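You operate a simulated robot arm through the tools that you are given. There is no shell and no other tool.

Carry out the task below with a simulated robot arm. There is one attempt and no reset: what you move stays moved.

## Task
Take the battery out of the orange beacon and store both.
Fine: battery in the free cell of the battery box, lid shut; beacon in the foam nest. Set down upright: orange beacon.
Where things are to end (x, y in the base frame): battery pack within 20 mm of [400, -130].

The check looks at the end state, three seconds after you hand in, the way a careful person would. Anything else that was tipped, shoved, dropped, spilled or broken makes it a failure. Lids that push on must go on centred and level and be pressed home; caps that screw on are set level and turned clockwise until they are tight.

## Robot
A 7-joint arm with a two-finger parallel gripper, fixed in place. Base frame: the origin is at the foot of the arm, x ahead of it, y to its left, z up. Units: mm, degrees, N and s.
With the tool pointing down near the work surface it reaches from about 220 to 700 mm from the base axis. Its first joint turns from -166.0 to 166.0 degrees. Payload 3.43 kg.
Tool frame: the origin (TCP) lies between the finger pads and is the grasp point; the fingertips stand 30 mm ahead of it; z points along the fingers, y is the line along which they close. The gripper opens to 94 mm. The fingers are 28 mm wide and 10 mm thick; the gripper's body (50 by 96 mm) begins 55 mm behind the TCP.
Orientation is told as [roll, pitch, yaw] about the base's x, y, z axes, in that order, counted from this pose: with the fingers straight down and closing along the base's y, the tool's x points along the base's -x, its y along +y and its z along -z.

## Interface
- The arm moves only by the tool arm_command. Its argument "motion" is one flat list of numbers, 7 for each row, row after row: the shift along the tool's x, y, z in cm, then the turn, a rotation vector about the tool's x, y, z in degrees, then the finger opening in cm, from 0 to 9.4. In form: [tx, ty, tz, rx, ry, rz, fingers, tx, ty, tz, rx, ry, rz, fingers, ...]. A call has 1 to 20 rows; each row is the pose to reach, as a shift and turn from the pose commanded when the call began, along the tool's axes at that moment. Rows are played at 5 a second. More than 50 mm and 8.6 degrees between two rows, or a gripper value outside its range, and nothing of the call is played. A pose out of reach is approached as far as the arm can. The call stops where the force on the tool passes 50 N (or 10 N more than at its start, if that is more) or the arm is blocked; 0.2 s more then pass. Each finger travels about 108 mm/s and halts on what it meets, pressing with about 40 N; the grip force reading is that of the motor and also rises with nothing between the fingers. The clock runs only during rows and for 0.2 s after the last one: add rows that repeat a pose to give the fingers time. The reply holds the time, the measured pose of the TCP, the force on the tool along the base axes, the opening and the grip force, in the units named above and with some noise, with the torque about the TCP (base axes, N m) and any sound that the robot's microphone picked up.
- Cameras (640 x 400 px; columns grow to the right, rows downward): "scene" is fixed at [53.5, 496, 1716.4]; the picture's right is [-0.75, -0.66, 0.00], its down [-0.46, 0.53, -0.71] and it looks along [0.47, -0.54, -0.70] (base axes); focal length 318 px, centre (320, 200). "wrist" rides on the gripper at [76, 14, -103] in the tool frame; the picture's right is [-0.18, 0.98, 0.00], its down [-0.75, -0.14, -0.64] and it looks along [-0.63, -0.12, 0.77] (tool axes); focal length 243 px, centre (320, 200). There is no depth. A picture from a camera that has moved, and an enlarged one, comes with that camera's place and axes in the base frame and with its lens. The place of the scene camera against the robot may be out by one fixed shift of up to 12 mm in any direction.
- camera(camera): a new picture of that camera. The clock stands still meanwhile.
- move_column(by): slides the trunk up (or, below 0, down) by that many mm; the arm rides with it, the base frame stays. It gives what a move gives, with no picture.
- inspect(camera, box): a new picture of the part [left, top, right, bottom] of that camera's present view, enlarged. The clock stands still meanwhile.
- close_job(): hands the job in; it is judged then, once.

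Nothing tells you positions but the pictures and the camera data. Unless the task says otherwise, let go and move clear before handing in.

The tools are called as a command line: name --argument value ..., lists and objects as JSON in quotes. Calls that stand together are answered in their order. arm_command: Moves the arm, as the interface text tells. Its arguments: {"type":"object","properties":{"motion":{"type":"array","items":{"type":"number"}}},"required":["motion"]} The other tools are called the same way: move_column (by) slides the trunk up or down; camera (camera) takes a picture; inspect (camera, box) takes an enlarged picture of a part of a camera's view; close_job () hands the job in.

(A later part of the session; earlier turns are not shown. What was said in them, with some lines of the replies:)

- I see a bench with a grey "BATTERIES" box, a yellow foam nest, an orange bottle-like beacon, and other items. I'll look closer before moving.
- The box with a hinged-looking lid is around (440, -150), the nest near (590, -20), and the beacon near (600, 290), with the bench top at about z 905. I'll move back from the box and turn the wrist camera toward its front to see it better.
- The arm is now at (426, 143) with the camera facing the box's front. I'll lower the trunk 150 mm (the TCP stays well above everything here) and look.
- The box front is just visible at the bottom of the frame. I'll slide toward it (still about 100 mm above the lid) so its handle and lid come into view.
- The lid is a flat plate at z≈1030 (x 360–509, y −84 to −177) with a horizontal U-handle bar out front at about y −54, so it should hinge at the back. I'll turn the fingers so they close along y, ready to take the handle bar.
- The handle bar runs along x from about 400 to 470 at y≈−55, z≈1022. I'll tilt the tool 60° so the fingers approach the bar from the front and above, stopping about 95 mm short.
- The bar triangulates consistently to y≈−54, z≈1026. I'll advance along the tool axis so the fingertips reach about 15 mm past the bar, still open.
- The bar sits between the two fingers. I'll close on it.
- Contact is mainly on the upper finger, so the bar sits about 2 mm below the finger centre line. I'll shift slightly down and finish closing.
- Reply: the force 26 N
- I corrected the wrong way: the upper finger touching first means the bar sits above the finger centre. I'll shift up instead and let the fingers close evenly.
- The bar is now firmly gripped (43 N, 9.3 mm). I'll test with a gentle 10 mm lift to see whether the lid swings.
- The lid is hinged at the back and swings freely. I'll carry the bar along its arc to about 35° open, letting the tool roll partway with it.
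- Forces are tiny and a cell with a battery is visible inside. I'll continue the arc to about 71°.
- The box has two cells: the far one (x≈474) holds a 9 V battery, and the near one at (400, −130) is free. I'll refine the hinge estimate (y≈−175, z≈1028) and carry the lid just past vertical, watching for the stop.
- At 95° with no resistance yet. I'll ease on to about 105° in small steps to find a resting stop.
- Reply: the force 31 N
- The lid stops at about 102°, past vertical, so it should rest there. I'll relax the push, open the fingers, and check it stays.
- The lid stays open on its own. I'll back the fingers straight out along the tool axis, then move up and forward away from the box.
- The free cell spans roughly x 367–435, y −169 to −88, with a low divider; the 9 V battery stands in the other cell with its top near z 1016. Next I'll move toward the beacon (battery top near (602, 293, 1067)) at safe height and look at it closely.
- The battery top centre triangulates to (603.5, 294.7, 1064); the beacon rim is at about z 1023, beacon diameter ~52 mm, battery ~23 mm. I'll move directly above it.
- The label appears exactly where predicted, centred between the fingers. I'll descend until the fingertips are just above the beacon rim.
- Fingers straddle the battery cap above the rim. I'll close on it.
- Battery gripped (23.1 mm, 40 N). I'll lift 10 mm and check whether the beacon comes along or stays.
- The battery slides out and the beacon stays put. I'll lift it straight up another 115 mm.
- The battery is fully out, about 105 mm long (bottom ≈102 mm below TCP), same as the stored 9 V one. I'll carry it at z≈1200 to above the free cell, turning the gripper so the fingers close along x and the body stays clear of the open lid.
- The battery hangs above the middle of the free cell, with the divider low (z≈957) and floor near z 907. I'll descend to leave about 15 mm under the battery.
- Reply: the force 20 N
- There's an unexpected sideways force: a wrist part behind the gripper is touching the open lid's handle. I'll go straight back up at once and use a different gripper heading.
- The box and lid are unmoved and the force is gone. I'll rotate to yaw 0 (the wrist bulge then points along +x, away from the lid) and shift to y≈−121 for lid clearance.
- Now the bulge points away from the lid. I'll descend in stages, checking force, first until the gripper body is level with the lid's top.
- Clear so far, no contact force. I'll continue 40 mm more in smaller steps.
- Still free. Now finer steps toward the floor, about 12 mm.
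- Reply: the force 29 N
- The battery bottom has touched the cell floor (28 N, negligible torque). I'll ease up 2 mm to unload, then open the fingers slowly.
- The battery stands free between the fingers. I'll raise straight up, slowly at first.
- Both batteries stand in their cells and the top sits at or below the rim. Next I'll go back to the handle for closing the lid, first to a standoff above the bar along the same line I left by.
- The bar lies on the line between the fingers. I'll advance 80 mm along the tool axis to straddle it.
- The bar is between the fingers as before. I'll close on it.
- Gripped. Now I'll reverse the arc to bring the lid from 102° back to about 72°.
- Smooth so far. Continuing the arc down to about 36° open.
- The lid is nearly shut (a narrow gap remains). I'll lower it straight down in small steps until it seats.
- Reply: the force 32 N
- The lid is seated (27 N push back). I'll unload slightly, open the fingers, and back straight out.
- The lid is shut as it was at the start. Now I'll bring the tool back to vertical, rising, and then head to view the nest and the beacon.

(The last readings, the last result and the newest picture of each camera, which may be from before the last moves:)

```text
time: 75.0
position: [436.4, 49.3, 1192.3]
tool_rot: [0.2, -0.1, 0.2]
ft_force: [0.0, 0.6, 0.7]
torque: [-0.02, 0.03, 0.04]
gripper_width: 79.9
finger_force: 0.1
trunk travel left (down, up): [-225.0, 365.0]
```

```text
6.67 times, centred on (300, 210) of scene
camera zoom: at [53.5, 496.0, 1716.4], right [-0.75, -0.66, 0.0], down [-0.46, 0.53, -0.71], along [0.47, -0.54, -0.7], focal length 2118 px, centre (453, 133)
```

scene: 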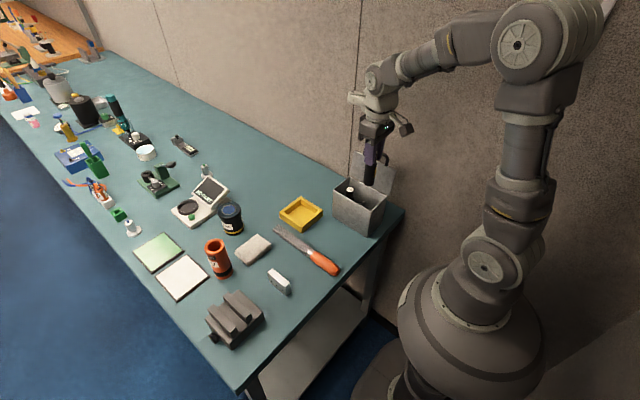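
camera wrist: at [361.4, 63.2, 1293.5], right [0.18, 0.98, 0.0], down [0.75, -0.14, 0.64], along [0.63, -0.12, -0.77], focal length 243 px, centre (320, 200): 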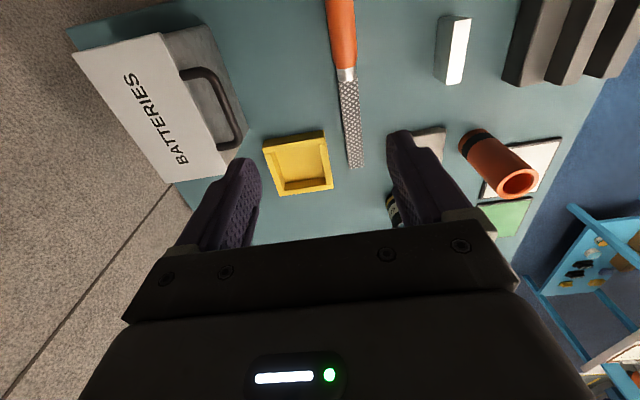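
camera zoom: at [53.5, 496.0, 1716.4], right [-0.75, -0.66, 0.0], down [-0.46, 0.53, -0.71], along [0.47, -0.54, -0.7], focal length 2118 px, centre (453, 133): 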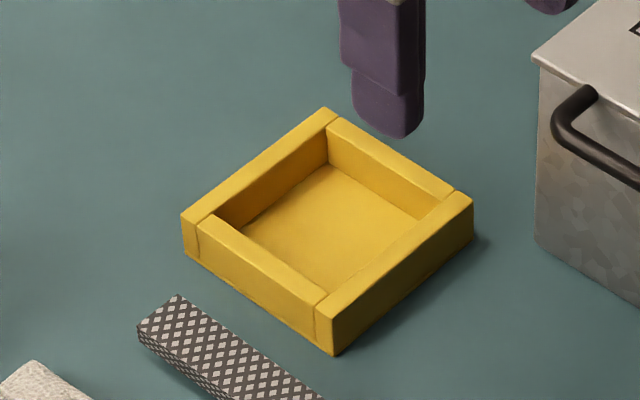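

The nest is centred at about (583, −14), inner width ~78 mm, rim z≈935. Now back over toward the beacon for a fresh look at it.

arm_command --motion '[-1.2, 2.9, 0, 0, 0, -3.7, 8, -2.4, 5.8, 0, 0, 0, -7.4, 8, -3.6, 8.7, 0, 0, 0, -11.1, 8, -4.8, 11.6, 0, 0, 0, -14.9, 8, -6, 14.5, 0, 0, 0, -18.6, 8, -7.2, 17.4, 0, 0, 0, -22.3, 8, -8.4, 20.3, 0, 0, 0, -26, 8, -8.4, 20.3, 0, 0, 0, -26, 8]'

inspect --camera "wrist" --box '[260, 90, 420, 210]'

```text
time: 76.8
position: [520.4, 253.7, 1189.8]
tool_rot: [0.0, 0.0, 26.0]
ft_force: [-0.1, 0.3, 0.6]
torque: [0.0, 0.02, 0.03]
gripper_width: 79.8
finger_force: 0.0
trunk travel left (down, up): [-225.0, 365.0]
```

```text
3.33 times, centred on (340, 150) of wrist
camera zoom: at [446.2, 232.1, 1291.4], right [-0.27, 0.96, 0.0], down [0.74, 0.2, 0.64], along [0.62, 0.17, -0.77], focal length 809 px, centre (253, 367)
```

zoom: 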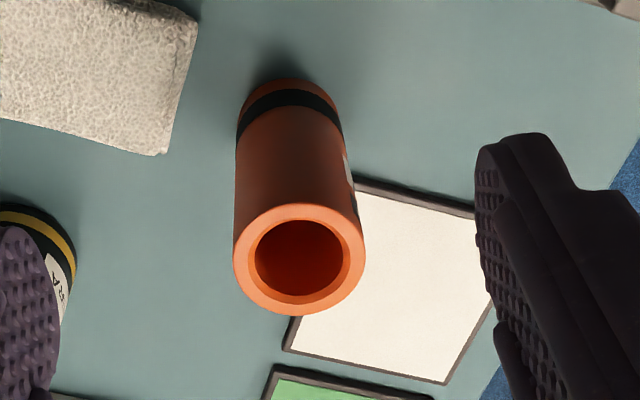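

The beacon is unmoved at about (604, 295), diameter ~51 mm. I'll move above it with the fingers open 76 mm.

arm_command --motion '[-2.5, 0, 0, 0, 0, 0, 7.6, -5, 0.05, 0, 0, 0, 0, 7.6, -7.5, 0.09, 0, 0, 0, 0, 7.6, -9.35, 0.09, 1.5, 0, 0, 0, 7.6, -9.35, 0.09, 4.5, 0, 0, 0, 7.6, -9.35, 0.09, 8, 0, 0, 0, 7.6]'

camera --camera "wrist"

```text
time: 78.2
position: [604.8, 294.1, 1110.0]
tool_rot: [0.0, -0.1, 26.0]
ft_force: [0.4, 0.0, 0.3]
torque: [0.01, -0.02, 0.0]
gripper_width: 75.9
finger_force: 0.2
trunk travel left (down, up): [-225.0, 365.0]
```

```text
taken
camera wrist: at [530.5, 274.2, 1211.7], right [-0.27, 0.96, 0.0], down [0.74, 0.2, 0.64], along [0.62, 0.17, -0.77], focal length 243 px, centre (320, 200)
```

wrist: 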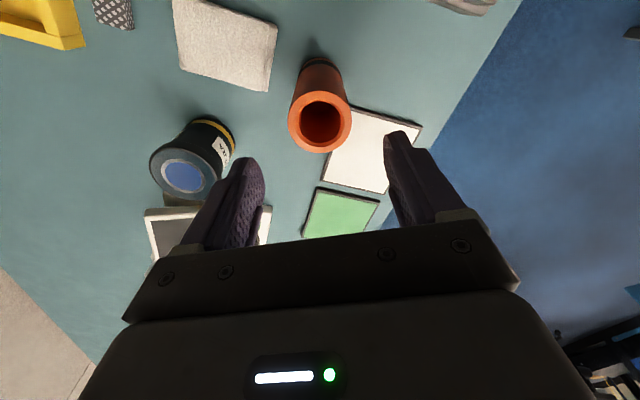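

Centred over the beacon with nothing near the fingers. Descending to grip the upper body (TCP z≈985).

arm_command --motion '[0, 0, 2, 0, 0, 0, 7.6, 0, 0, 4, 0, 0, 0, 7.6, 0, 0, 6, 0, 0, 0, 7.6, 0, 0, 8, 0, 0, 0, 7.6, 0, 0, 9.5, 0, 0, 0, 7.6, 0, 0, 11, 0, 0, 0, 7.6, 0, 0, 12.5, 0, 0, 0, 7.6]'

camera --camera "wrist"

inspect --camera "scene" --box '[150, 170, 300, 290]'

```text
time: 79.8
position: [603.9, 294.2, 985.8]
tool_rot: [0.0, -0.1, 26.0]
ft_force: [-0.1, -0.2, -0.5]
torque: [0.02, -0.03, -0.01]
gripper_width: 76.1
finger_force: 0.0
trunk travel left (down, up): [-225.0, 365.0]
```

```text
taken
camera wrist: at [530.4, 273.4, 1087.4], right [-0.27, 0.96, 0.0], down [0.74, 0.2, 0.64], along [0.62, 0.17, -0.77], focal length 243 px, centre (320, 200)
```

wrist: 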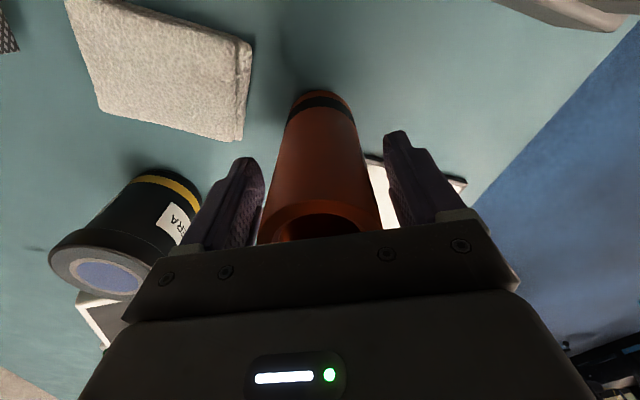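

```text
3.33 times, centred on (225, 230) of scene
camera zoom: at [53.5, 496.0, 1716.4], right [-0.75, -0.66, 0.0], down [-0.46, 0.53, -0.71], along [0.47, -0.54, -0.7], focal length 1059 px, centre (637, 100)
```

zoom: 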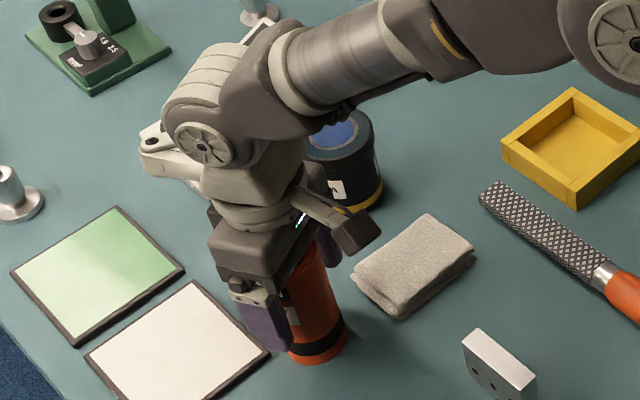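

Fingers straddle the beacon body with no contact. Closing to grip.

arm_command --motion '[0, 0, 0, 0, 0, 0, 6.6, 0, 0, 0, 0, 0, 0, 5.8, 0, 0, 0, 0, 0, 0, 5.2, 0, 0, 0, 0, 0, 0, 4.6, 0, 0, 0, 0, 0, 0, 4.4]'

```text
time: 81.0
position: [605.5, 293.0, 985.7]
tool_rot: [-0.1, 0.0, 26.0]
ft_force: [1.9, 0.5, -0.1]
torque: [-0.06, -0.09, 0.08]
gripper_width: 50.2
finger_force: 39.8
trunk travel left (down, up): [-225.0, 365.0]
```

Gripped (50.2 mm, 40 N). Lifting straight up.

arm_command --motion '[0, 0, -0.5, 0, 0, 0, 4.4, 0, 0, -1, 0, 0, 0, 4.4, 0, 0, -2, 0, 0, 0, 4.4, 0, 0, -3, 0, 0, 0, 4.4, 0, 0, -4.5, 0, 0, 0, 4.4, 0, 0, -6, 0, 0, 0, 4.4, 0, 0, -7.5, 0, 0, 0, 4.4, 0, 0, -9, 0, 0, 0, 4.4, 0, 0, -10.5, 0, 0, 0, 4.4, 0, 0, -12, 0, 0, 0, 4.4, 0, 0, -13.5, 0, 0, 0, 4.4]'

camera --camera "wrist"

inspect --camera "scene" --box '[150, 130, 330, 290]'

```text
time: 83.3
position: [604.7, 293.6, 1121.1]
tool_rot: [0.1, -0.1, 26.1]
ft_force: [0.2, -0.2, -1.7]
torque: [-0.02, 0.02, -0.05]
gripper_width: 49.9
finger_force: 40.2
trunk travel left (down, up): [-225.0, 365.0]
```

```text
taken
camera wrist: at [529.9, 273.7, 1223.5], right [-0.27, 0.96, 0.0], down [0.74, 0.2, 0.64], along [0.62, 0.17, -0.77], focal length 243 px, centre (320, 200)
```

wrist: 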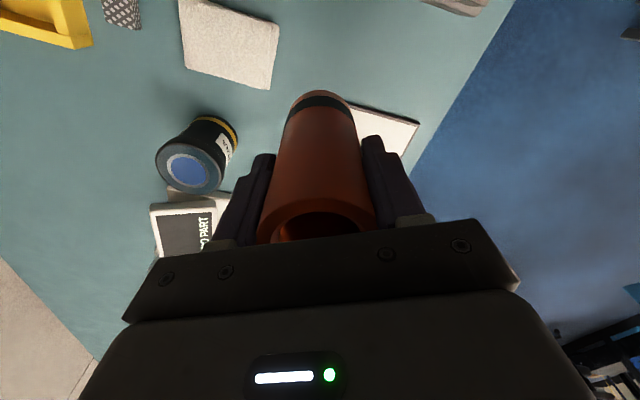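

```text
2.50 times, centred on (240, 210) of scene
camera zoom: at [53.5, 496.0, 1716.4], right [-0.75, -0.66, 0.0], down [-0.46, 0.53, -0.71], along [0.47, -0.54, -0.7], focal length 794 px, centre (520, 175)
```

zoom: 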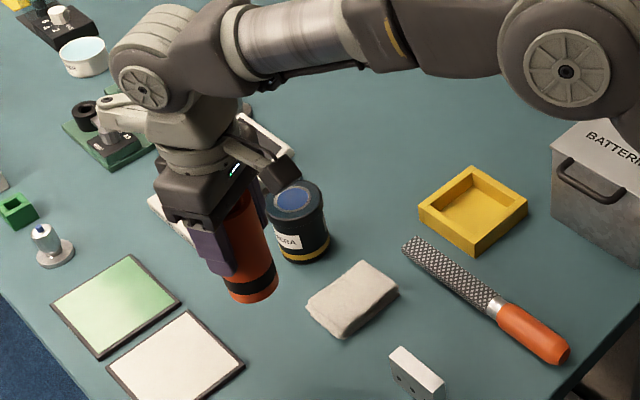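

The beacon is held upright with its base at about z 1040, above everything on the way. I'll carry it to above the nest at (583, −14), turning to yaw 0.

arm_command --motion '[1.1, -1.9, -0.3, 0, 0, 1.9, 4.4, 2.2, -3.81, -0.6, 0, 0, 3.7, 4.4, 3.31, -5.72, -1, 0, 0, 5.6, 4.4, 4.41, -7.63, -1, 0, 0, 7.4, 4.4, 5.51, -9.54, -1, 0, 0, 9.3, 4.4, 6.62, -11.44, -1, 0, 0, 11.1, 4.4, 7.72, -13.35, -1, 0, 0, 13, 4.4, 8.82, -15.26, -1, 0, 0, 14.9, 4.4, 9.93, -17.16, -1, 0, 0, 16.7, 4.4, 11.03, -19.07, -1, 0, 0, 18.6, 4.4, 12.13, -20.98, -1, 0, 0, 20.4, 4.4, 13.23, -22.89, -1, 0, 0, 22.3, 4.4, 14.34, -24.79, -1, 0, 0, 24.1, 4.4, 15.44, -26.7, -1, 0, 0, 26, 4.4, 15.44, -26.7, -1, 0, 0, 26, 4.4]'

camera --camera "wrist"

inspect --camera "scene" --box '[220, 130, 400, 260]'

```text
time: 86.5
position: [582.4, -14.4, 1130.6]
tool_rot: [0.0, 0.0, 0.0]
ft_force: [0.1, -0.7, 0.1]
torque: [-0.03, 0.01, 0.03]
gripper_width: 43.9
finger_force: 0.1
trunk travel left (down, up): [-225.0, 365.0]
```

```text
taken
camera wrist: at [506.5, 0.2, 1231.5], right [0.18, 0.98, 0.0], down [0.75, -0.14, 0.64], along [0.63, -0.12, -0.77], focal length 243 px, centre (320, 200)
```

wrist: 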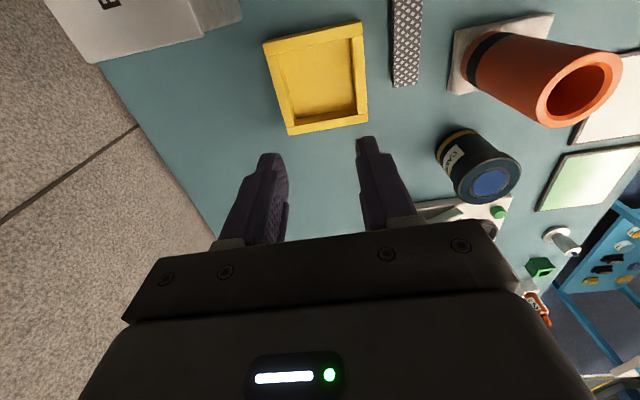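

```text
3.08 times, centred on (310, 195) of scene
camera zoom: at [53.5, 496.0, 1716.4], right [-0.75, -0.66, 0.0], down [-0.46, 0.53, -0.71], along [0.47, -0.54, -0.7], focal length 978 px, centre (351, 215)
```

zoom: 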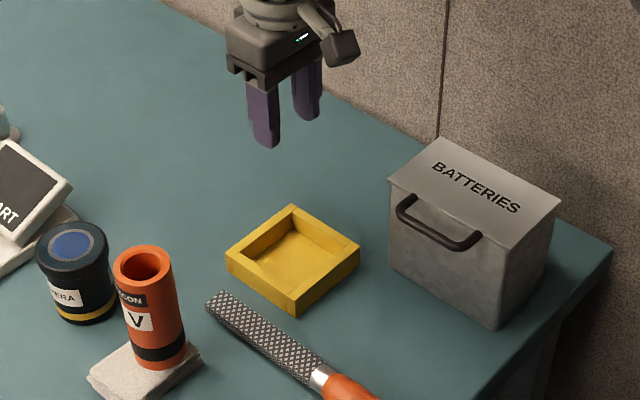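

The beacon slipped out during the carry: the gripper is empty and the beacon is now standing on the grey sponge near (600, 190). I'll look closely before doing anything else.

inspect --camera "scene" --box '[220, 200, 300, 270]'

inspect --camera "wrist" --box '[420, 0, 640, 140]'

camera --camera "scene"

```text
5.71 times, centred on (260, 235) of scene
camera zoom: at [53.5, 496.0, 1716.4], right [-0.75, -0.66, 0.0], down [-0.46, 0.53, -0.71], along [0.47, -0.54, -0.7], focal length 1816 px, centre (663, 0)
```

zoom: 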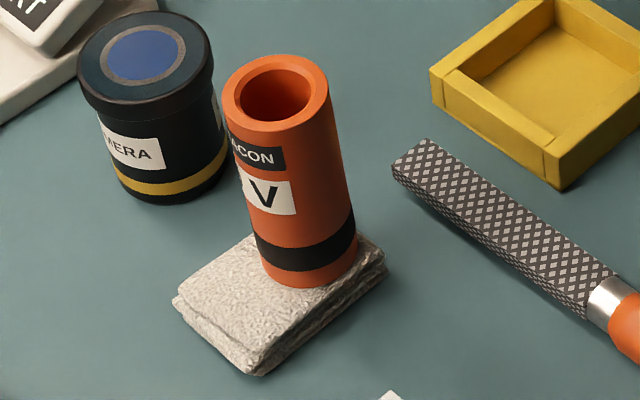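

```text
2.86 times, centred on (530, 70) of wrist
camera zoom: at [506.5, 0.2, 1231.5], right [0.18, 0.98, 0.0], down [0.75, -0.14, 0.64], along [0.63, -0.12, -0.77], focal length 693 px, centre (-280, 571)
```

zoom: 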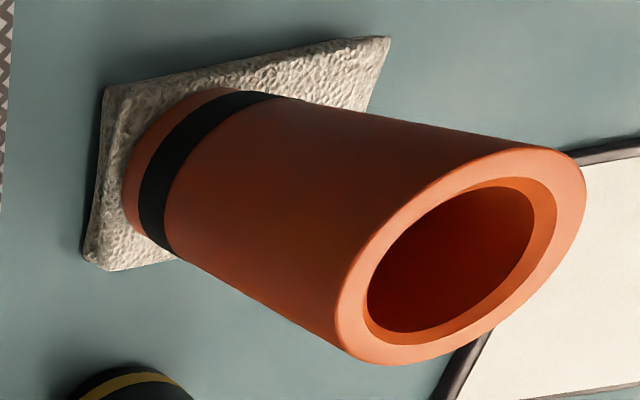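

```text
taken
```

scene: 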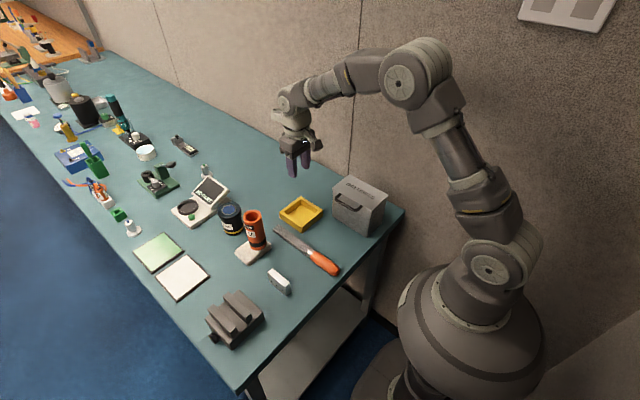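

The beacon stands upright on the sponge (base near z 935, top near z 1053, roughly at (589, 170)), and the sponge hasn't moved. I'll rise and get a close look from the side before regrasping, and then carry it more slowly.

arm_command --motion '[0.5, 0.5, -3, 0, 0, 0, 5, 1.5, 2.5, -6, 0, 0, -2, 6, 3, 5.5, -6, 0, 0, -5, 7, 4.5, 8.5, -6, 0, 0, -8, 7.8, 6, 11.5, -6, 0, 0, -11, 7.8, 7.2, 14.2, -6, 0, 0, -14, 7.8, 7.74, 16.04, -6, 0, 0, -16, 7.8, 7.74, 16.04, -6, 0, 0, -16, 7.8]'

camera --camera "wrist"

inspect --camera "wrist" --box '[240, 70, 400, 190]'

```text
time: 88.3
position: [504.8, 147.3, 1191.1]
tool_rot: [-0.1, 0.0, 16.0]
ft_force: [-0.1, -0.6, 1.1]
torque: [0.0, 0.0, 0.01]
gripper_width: 78.5
finger_force: 0.1
trunk travel left (down, up): [-225.0, 365.0]
```

```text
taken
camera wrist: at [428.0, 140.6, 1293.6], right [-0.09, 1.0, 0.0], down [0.76, 0.07, 0.64], along [0.64, 0.06, -0.77], focal length 243 px, centre (320, 200)
```

wrist: 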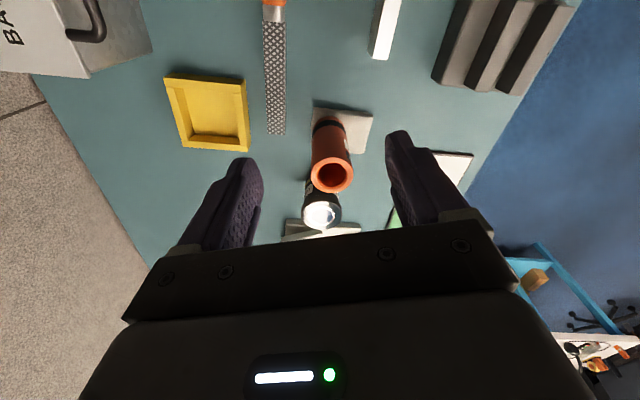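

```text
3.33 times, centred on (320, 130) of wrist
camera zoom: at [428.0, 140.6, 1293.6], right [-0.09, 1.0, 0.0], down [0.76, 0.07, 0.64], along [0.64, 0.06, -0.77], focal length 809 px, centre (320, 433)
```

zoom: 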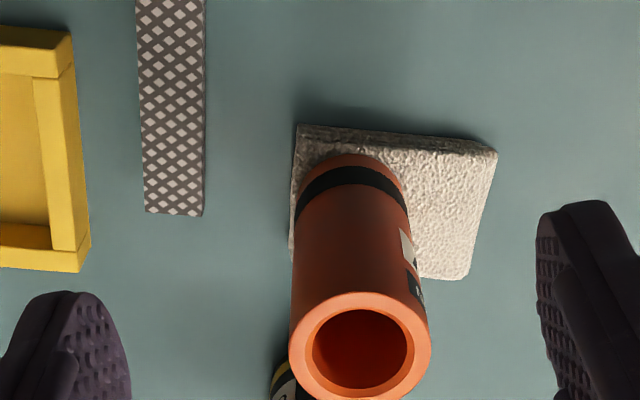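

The ring centre triangulates cleanly to (589, 171, 1051), beacon upright on the sponge. I'll move above it, then descend a little lower than last time for a deeper grip.

arm_command --motion '[-2.2, 0, 0, 0, 0, 0, 7.6, -4.4, 0, 0, 0, 0, 0, 7.6, -6.6, -0.05, 0, 0, 0, 0, 7.6, -8.68, -0.07, 0.5, 0, 0, 0, 7.6, -8.68, -0.07, 3, 0, 0, 0, 7.6, -8.68, -0.07, 5.5, 0, 0, 0, 7.6]'

camera --camera "wrist"

```text
time: 89.8
position: [588.8, 170.2, 1133.5]
tool_rot: [-0.1, -0.1, 16.0]
ft_force: [-1.2, 0.6, 0.7]
torque: [-0.02, 0.01, -0.01]
gripper_width: 76.0
finger_force: 0.0
trunk travel left (down, up): [-225.0, 365.0]
```

```text
taken
camera wrist: at [512.5, 163.6, 1236.1], right [-0.09, 1.0, 0.0], down [0.76, 0.07, 0.64], along [0.64, 0.06, -0.77], focal length 243 px, centre (320, 200)
```

wrist: 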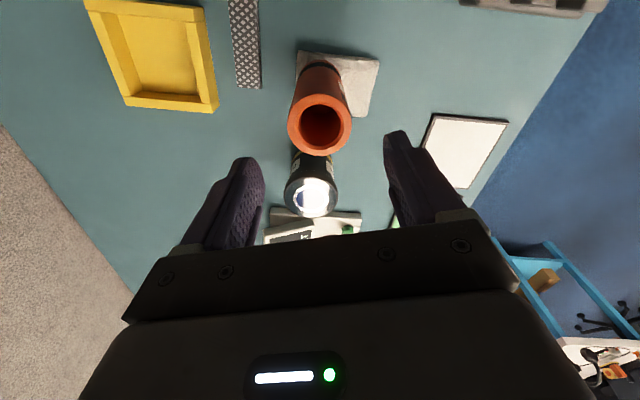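

Centred again. Descending 127 mm to grip the beacon.

arm_command --motion '[0, 0, 2, 0, 0, 0, 7.6, 0, 0, 4, 0, 0, 0, 7.6, 0, 0, 6, 0, 0, 0, 7.6, 0, 0, 8, 0, 0, 0, 7.6, 0, 0, 9.5, 0, 0, 0, 7.6, 0, 0, 11, 0, 0, 0, 7.6, 0, 0, 12, 0, 0, 0, 7.6, 0, 0, 12.7, 0, 0, 0, 7.6]'

camera --camera "wrist"

inspect --camera "scene" --box '[200, 160, 320, 280]'

```text
time: 91.5
position: [588.5, 169.3, 1006.5]
tool_rot: [0.0, 0.0, 16.0]
ft_force: [0.2, -0.5, -0.7]
torque: [0.0, -0.03, 0.04]
gripper_width: 75.9
finger_force: 0.0
trunk travel left (down, up): [-225.0, 365.0]
```

```text
taken
camera wrist: at [512.0, 163.5, 1110.0], right [-0.09, 1.0, 0.0], down [0.76, 0.07, 0.64], along [0.64, 0.06, -0.77], focal length 243 px, centre (320, 200)
```

wrist: 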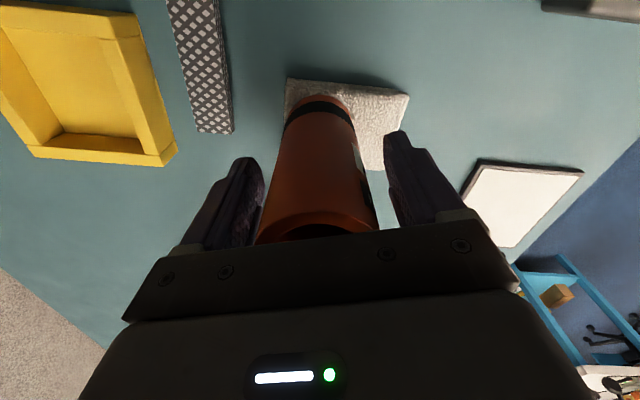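

```text
3.33 times, centred on (260, 220) of scene
camera zoom: at [53.5, 496.0, 1716.4], right [-0.75, -0.66, 0.0], down [-0.46, 0.53, -0.71], along [0.47, -0.54, -0.7], focal length 1059 px, centre (520, 133)
```

zoom: 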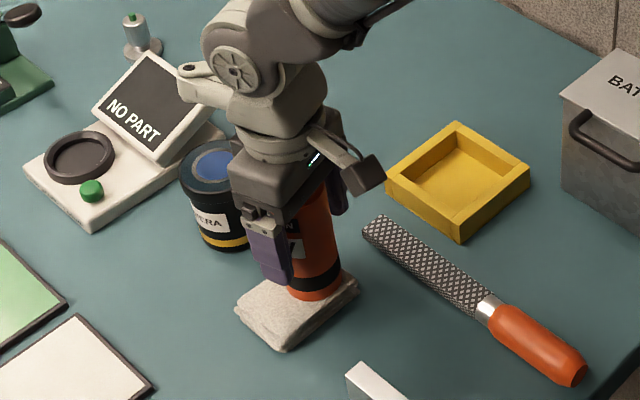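

Fingers are around the beacon body. Closing, with a tighter command this time.

arm_command --motion '[0, 0, 0, 0, 0, 0, 6.6, 0, 0, 0, 0, 0, 0, 5.8, 0, 0, 0, 0, 0, 0, 5.2, 0, 0, 0, 0, 0, 0, 4.6, 0, 0, 0, 0, 0, 0, 3.5, 0, 0, 0, 0, 0, 0, 3.5, 0, 0, 0, 0, 0, 0, 3.5]'

```text
time: 93.2
position: [589.0, 170.5, 1007.6]
tool_rot: [0.1, -0.1, 16.0]
ft_force: [0.9, -0.3, -0.2]
torque: [0.01, 0.0, 0.04]
gripper_width: 51.7
finger_force: 39.5
trunk travel left (down, up): [-225.0, 365.0]
```

Gripped at 51.7 mm with 40 N. I'll lift 30 mm slowly and check the hold before going on.

arm_command --motion '[0, 0, -0.5, 0, 0, 0, 3.5, 0, 0, -1, 0, 0, 0, 3.5, 0, 0, -1.5, 0, 0, 0, 3.5, 0, 0, -2, 0, 0, 0, 3.5, 0, 0, -2.5, 0, 0, 0, 3.5, 0, 0, -3, 0, 0, 0, 3.5]'

inspect --camera "scene" --box '[200, 160, 320, 280]'

inspect --camera "wrist" --box '[200, 60, 440, 250]'

```text
time: 94.5
position: [587.7, 170.6, 1039.4]
tool_rot: [0.1, 0.1, 16.0]
ft_force: [-0.1, 0.2, -2.2]
torque: [0.0, -0.03, -0.02]
gripper_width: 52.0
finger_force: 40.1
trunk travel left (down, up): [-225.0, 365.0]
```

```text
3.33 times, centred on (260, 220) of scene
camera zoom: at [53.5, 496.0, 1716.4], right [-0.75, -0.66, 0.0], down [-0.46, 0.53, -0.71], along [0.47, -0.54, -0.7], focal length 1059 px, centre (520, 133)
```

zoom: 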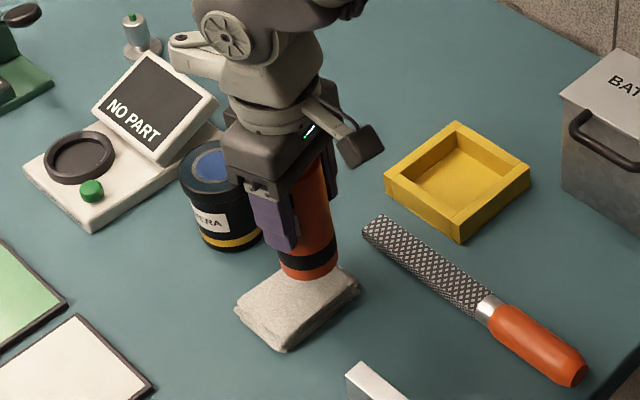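

```text
2.11 times, centred on (320, 155) of wrist
camera zoom: at [511.7, 163.0, 1140.8], right [-0.09, 1.0, 0.0], down [0.76, 0.07, 0.64], along [0.64, 0.06, -0.77], focal length 511 px, centre (320, 295)
```

zoom: 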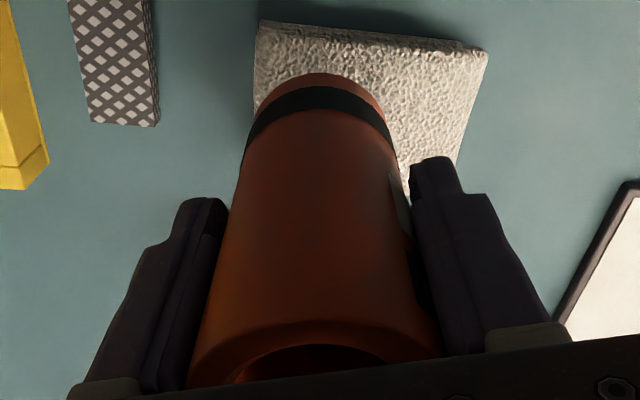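

The hold is good and the sponge stayed in place. I'll carry slowly and low (base about 30 mm above the nest rim), halfway first.

arm_command --motion '[0.2, -0.6, 0, 0, 0, 0.5, 3.5, 0.5, -1.6, 0, 0, 0, 1.5, 3.5, 0.85, -2.7, 0, 0, 0, 2.5, 3.5, 1.2, -3.8, 0, 0, 0, 3.5, 3.5, 1.55, -4.9, 0, 0, 0, 4.5, 3.5, 1.9, -6, 0, 0, 0, 5.5, 3.5, 2.25, -7.1, 0, 0, 0, 6.5, 3.5, 2.6, -8.2, 0, 0, 0, 7.5, 3.5, 2.8, -8.8, 0, 0, 0, 8, 3.5]'

inspect --camera "scene" --box '[210, 150, 350, 270]'

```text
time: 96.5
position: [586.1, 77.7, 1038.9]
tool_rot: [0.0, 0.0, 8.0]
ft_force: [-0.2, 0.6, -2.5]
torque: [-0.01, 0.01, -0.02]
gripper_width: 51.7
finger_force: 39.6
trunk travel left (down, up): [-225.0, 365.0]
```

```text
3.33 times, centred on (280, 210) of scene
camera zoom: at [53.5, 496.0, 1716.4], right [-0.75, -0.66, 0.0], down [-0.46, 0.53, -0.71], along [0.47, -0.54, -0.7], focal length 1059 px, centre (453, 167)
```

zoom: 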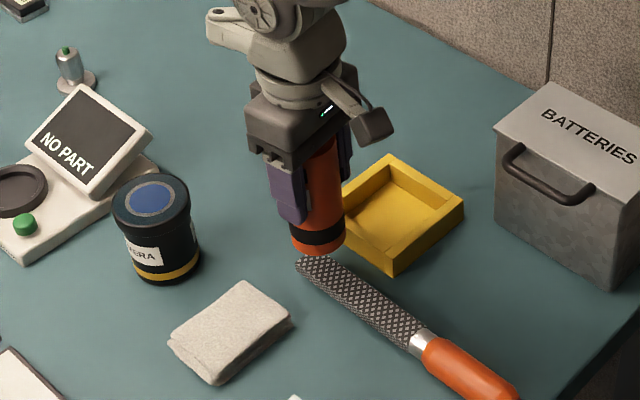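

Still firmly held. Continuing the second half to above the nest centre.

arm_command --motion '[0.1, -0.6, 0, 0, 0, 0.5, 3.5, 0.3, -1.6, 0, 0, 0, 1.5, 3.5, 0.5, -2.7, 0, 0, 0, 2.5, 3.5, 0.66, -3.8, 0, 0, 0, 3.5, 3.5, 0.85, -4.9, 0, 0, 0, 4.5, 3.5, 1.04, -6, 0, 0, 0, 5.5, 3.5, 1.23, -7.1, 0, 0, 0, 6.5, 3.5, 1.42, -8.2, 0, 0, 0, 7.5, 3.5, 1.57, -9.07, 0, 0, 0, 8, 3.5, 1.57, -9.07, 0, 0, 0, 8, 3.5]'

camera --camera "wrist"

inspect --camera "scene" --box '[230, 140, 370, 260]'

```text
time: 98.8
position: [582.9, -15.3, 1038.8]
tool_rot: [0.1, -0.1, 0.0]
ft_force: [0.2, 0.2, -2.2]
torque: [0.02, 0.04, 0.03]
gripper_width: 51.9
finger_force: 39.8
trunk travel left (down, up): [-225.0, 365.0]
```

```text
taken
camera wrist: at [507.0, -0.2, 1140.7], right [0.18, 0.98, 0.0], down [0.75, -0.14, 0.64], along [0.63, -0.12, -0.77], focal length 243 px, centre (320, 200)
```

wrist: 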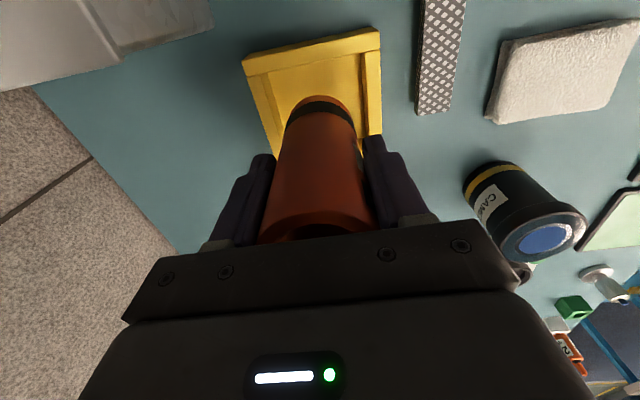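

```text
3.33 times, centred on (300, 200) of scene
camera zoom: at [53.5, 496.0, 1716.4], right [-0.75, -0.66, 0.0], down [-0.46, 0.53, -0.71], along [0.47, -0.54, -0.7], focal length 1059 px, centre (387, 200)
```

zoom: 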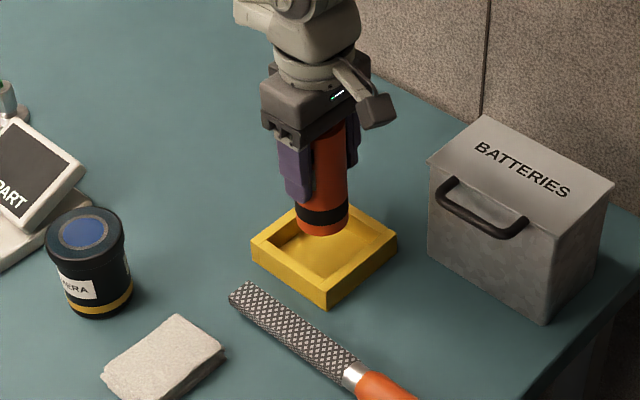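

The beacon hangs centred over the nest. Lowering in small steps, first 45 mm.

arm_command --motion '[0, 0.1, 0.7, 0, 0, 0, 3.5, 0, 0.1, 1.5, 0, 0, 0, 3.5, 0, 0.1, 2.3, 0, 0, 0, 3.5, 0, 0.1, 3.1, 0, 0, 0, 3.5, 0, 0.1, 3.8, 0, 0, 0, 3.5, 0, 0.1, 4.5, 0, 0, 0, 3.5]'

camera --camera "wrist"

inspect --camera "scene" --box '[230, 140, 370, 260]'

```text
time: 100.2
position: [583.8, -13.7, 993.1]
tool_rot: [-0.1, 0.0, 0.0]
ft_force: [0.5, -0.6, -1.9]
torque: [0.04, 0.01, 0.02]
gripper_width: 52.0
finger_force: 39.9
trunk travel left (down, up): [-225.0, 365.0]
```

```text
taken
camera wrist: at [507.9, 1.6, 1095.9], right [0.18, 0.98, 0.0], down [0.75, -0.14, 0.64], along [0.63, -0.12, -0.77], focal length 243 px, centre (320, 200)
```

wrist: 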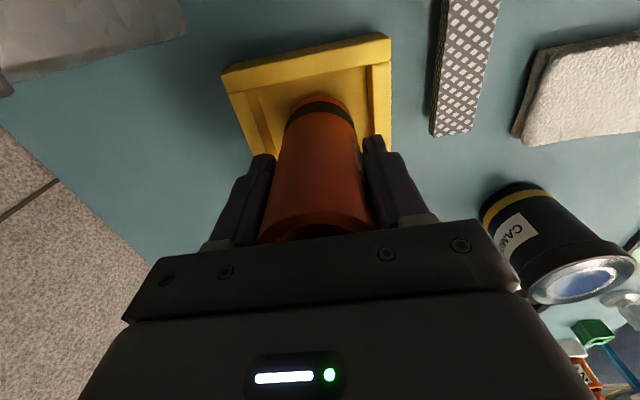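

```text
3.33 times, centred on (300, 200) of scene
camera zoom: at [53.5, 496.0, 1716.4], right [-0.75, -0.66, 0.0], down [-0.46, 0.53, -0.71], along [0.47, -0.54, -0.7], focal length 1059 px, centre (387, 200)
```

zoom: 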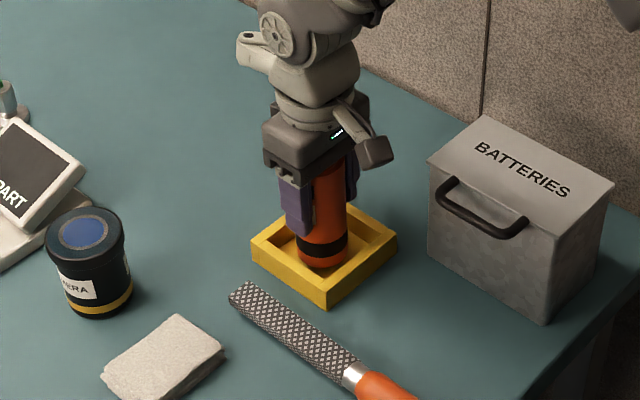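

It's inside the nest walls with clearance all round. Now millimetre steps down until it touches the nest floor.

arm_command --motion '[0, 0, 0.15, 0, 0, 0, 3.5, 0, 0, 0.3, 0, 0, 0, 3.5, 0, 0, 0.45, 0, 0, 0, 3.5, 0, 0, 0.6, 0, 0, 0, 3.5]'

```text
time: 101.2
position: [583.1, -14.0, 988.4]
tool_rot: [-0.1, 0.0, 0.0]
ft_force: [-0.2, -0.3, -2.3]
torque: [-0.03, 0.03, 0.02]
gripper_width: 51.9
finger_force: 40.4
trunk travel left (down, up): [-225.0, 365.0]
```

arm_command --motion '[0, 0, 0.15, 0, 0, 0, 3.5, 0, 0, 0.3, 0, 0, 0, 3.5, 0, 0, 0.4, 0, 0, 0, 3.5]'

```text
time: 102.0
position: [581.9, -13.7, 984.9]
tool_rot: [0.0, 0.0, 0.0]
ft_force: [0.5, -1.4, 9.8]
torque: [-0.01, 0.2, 0.08]
gripper_width: 52.1
finger_force: 40.1
trunk travel left (down, up): [-225.0, 365.0]
```

Touchdown on the nest floor (about 10 N). I'll unload half a millimetre and open the fingers slowly.

arm_command --motion '[0, 0, -0.05, 0, 0, 0, 4.5, 0, 0, -0.05, 0, 0, 0, 5.2, 0, 0, -0.05, 0, 0, 0, 5.5, 0, 0, -0.05, 0, 0, 0, 5.9, 0, 0, -0.05, 0, 0, 0, 6.4, 0, 0, -0.05, 0, 0, 0, 7, 0, 0, -0.05, 0, 0, 0, 7.5, 0, 0, -0.05, 0, 0, 0, 7.5]'

inspect --camera "scene" --box '[230, 140, 370, 260]'

camera --camera "wrist"

```text
time: 103.8
position: [584.5, -12.5, 983.9]
tool_rot: [0.0, 0.0, 0.1]
ft_force: [-0.5, -0.5, 0.4]
torque: [0.04, -0.01, -0.01]
gripper_width: 74.9
finger_force: 0.0
trunk travel left (down, up): [-225.0, 365.0]
```

```text
3.33 times, centred on (300, 200) of scene
camera zoom: at [53.5, 496.0, 1716.4], right [-0.75, -0.66, 0.0], down [-0.46, 0.53, -0.71], along [0.47, -0.54, -0.7], focal length 1059 px, centre (387, 200)
```

zoom: 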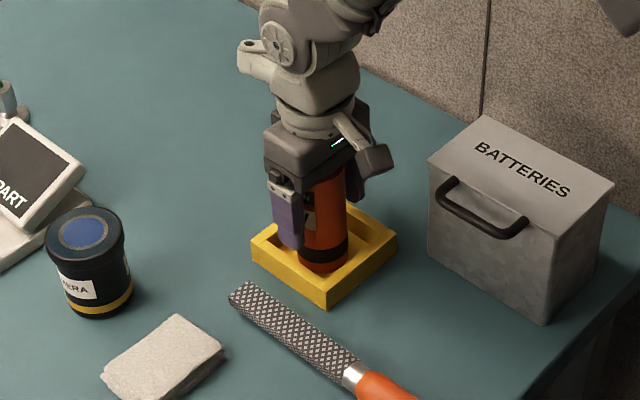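

```text
taken
camera wrist: at [508.0, 1.3, 1086.5], right [0.18, 0.98, 0.0], down [0.75, -0.14, 0.64], along [0.63, -0.12, -0.77], focal length 243 px, centre (320, 200)
```

wrist: 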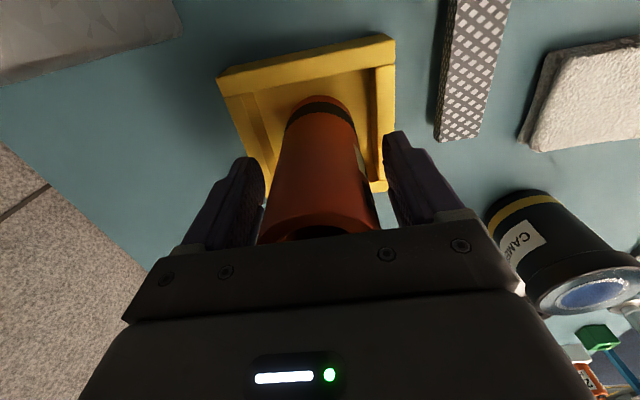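

The beacon stands in the nest, free of the fingers. Rising straight up well clear.

arm_command --motion '[0, 0, -0.7, 0, 0, 0, 7.5, 0, 0, -1.5, 0, 0, 0, 7.5, 0, 0, -3, 0, 0, 0, 7.5, 0, 0, -4.5, 0, 0, 0, 7.5, 0, 0, -6, 0, 0, 0, 7.5, 0, 0, -8, 0, 0, 0, 7.5, 0, 0, -10, 0, 0, 0, 7.5, 0, 0, -12, 0, 0, 0, 7.5, 0, 0, -14, 0, 0, 0, 7.5, 0, 0, -16, 0, 0, 0, 7.5, 0, 0, -18, 0, 0, 0, 7.5, 0, 0, -20, 0, 0, 0, 7.5]'

arm_command --motion '[3, 2, -2, 0, 0, 0, 7.5, 6, 4, -4, 0, 0, 0, 7.5, 9, 6, -4, 0, 0, 0, 7.5, 12, 8, -4, 0, 0, 0, 7.5, 15, 10, -4, 0, 0, 0, 7.5]'

camera --camera "wrist"

camera --camera "scene"

inspect --camera "scene" --box '[200, 150, 400, 280]'

```text
time: 106.3
position: [582.7, -13.9, 1182.1]
tool_rot: [0.0, 0.0, 0.0]
ft_force: [-0.2, -0.5, -0.9]
torque: [-0.02, -0.03, -0.02]
gripper_width: 74.9
finger_force: 0.0
trunk travel left (down, up): [-225.0, 365.0]
```

```text
time: 107.5
position: [431.4, 86.5, 1224.0]
tool_rot: [-0.1, 0.1, 0.0]
ft_force: [-0.1, 0.4, 0.4]
torque: [-0.01, -0.01, 0.02]
gripper_width: 74.8
finger_force: 0.1
trunk travel left (down, up): [-225.0, 365.0]
```

```text
taken
camera wrist: at [356.2, 101.9, 1326.8], right [0.18, 0.98, 0.0], down [0.75, -0.14, 0.64], along [0.63, -0.12, -0.77], focal length 243 px, centre (320, 200)
```

wrist: 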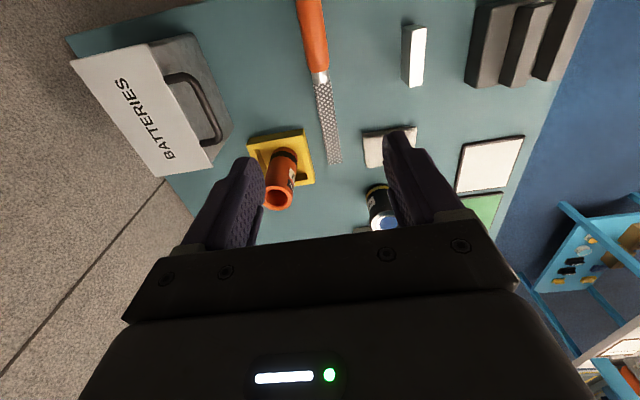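

```text
taken
```

scene: 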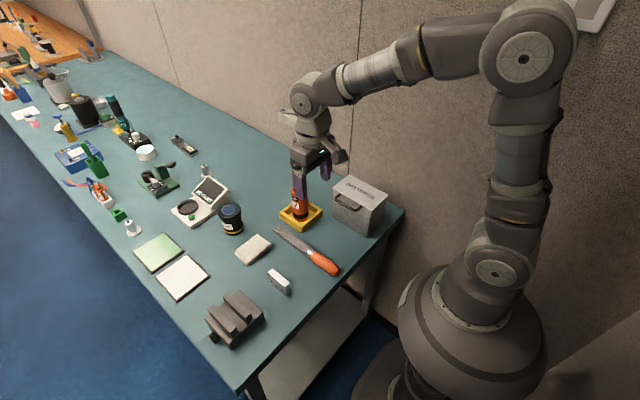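

```text
3.08 times, centred on (300, 215) of scene
camera zoom: at [53.5, 496.0, 1716.4], right [-0.75, -0.66, 0.0], down [-0.46, 0.53, -0.71], along [0.47, -0.54, -0.7], focal length 978 px, centre (382, 154)
```

zoom: 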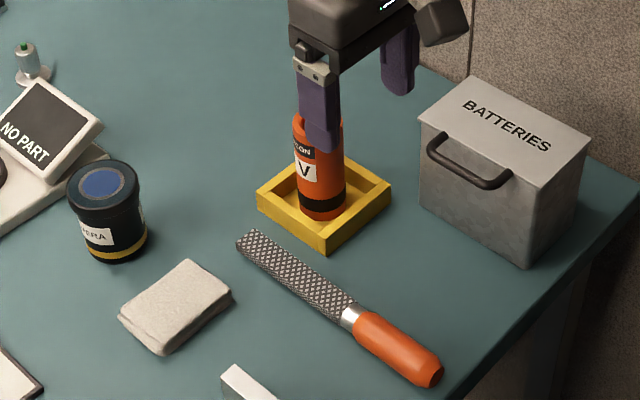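

inspect --camera "wrist" --box '[60, 20, 320, 220]'

inspect --camera "scene" --box '[320, 165, 400, 245]'

```text
2.00 times, centred on (190, 120) of wrist
camera zoom: at [356.2, 101.9, 1326.8], right [0.18, 0.98, 0.0], down [0.75, -0.14, 0.64], along [0.63, -0.12, -0.77], focal length 485 px, centre (580, 360)
```

zoom: 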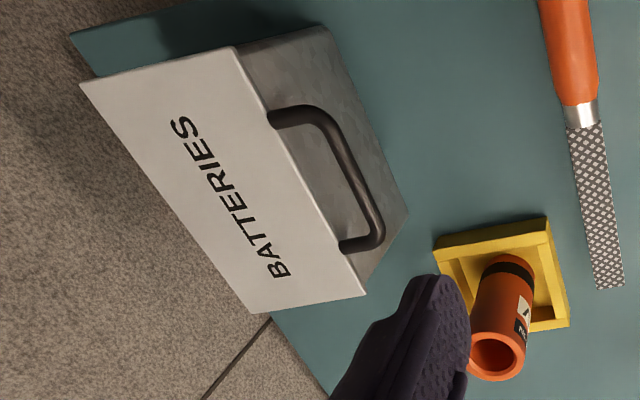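

```text
5.00 times, centred on (360, 205) of scene
camera zoom: at [53.5, 496.0, 1716.4], right [-0.75, -0.66, 0.0], down [-0.46, 0.53, -0.71], along [0.47, -0.54, -0.7], focal length 1588 px, centre (120, 175)
```

zoom: 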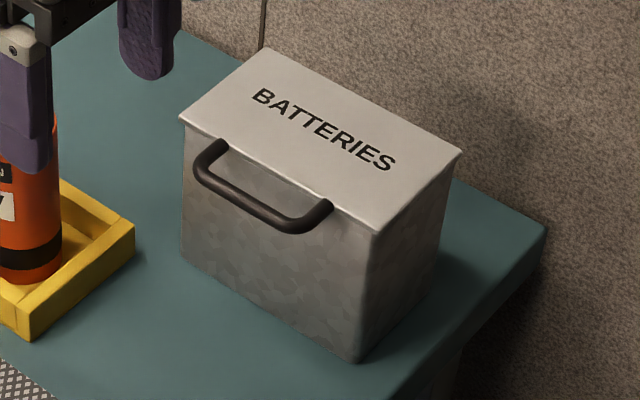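

Checking the end state: the lid is shut and level, the beacon stands upright in the nest, and the sponge and other items are where they started. The gripper is empty and clear, so I'm handing in.

close_job

```text
The job is handed in.
```

The battery is in the free cell of the battery box and the orange beacon is standing upright in the foam nest. The job is handed in.

- **Battery:** I pulled it from the beacon and stood it upright at about (401, −121). That is roughly 9 mm from the target, inside the 20 mm limit.
- **Lid:** I opened it by its handle and closed it the same way. It pushed back with about 27 N when it seated, and it looks level and fully shut.
- **Beacon:** It stands at about (583, −14), near the nest centre, with clearance on all sides.

Three things went wrong along the way:

- **Beacon dropped:** It slipped out of the gripper on the first carry and landed upright on the grey sponge. I regrasped it and carried it slowly to the nest. The pictures show no sign that the sponge moved or that the beacon was damaged.
- **Lid handle touched:** On my first try at lowering the battery, part of the wrist pressed on the open lid's handle with about 20 N. I backed off at once and came in from a different angle. The box and lid did not move.
- **Handle squeezed off-centre:** When I first gripped the handle, I shifted the wrong way and pushed down on the shut lid with about 24 N. I then corrected the grip.
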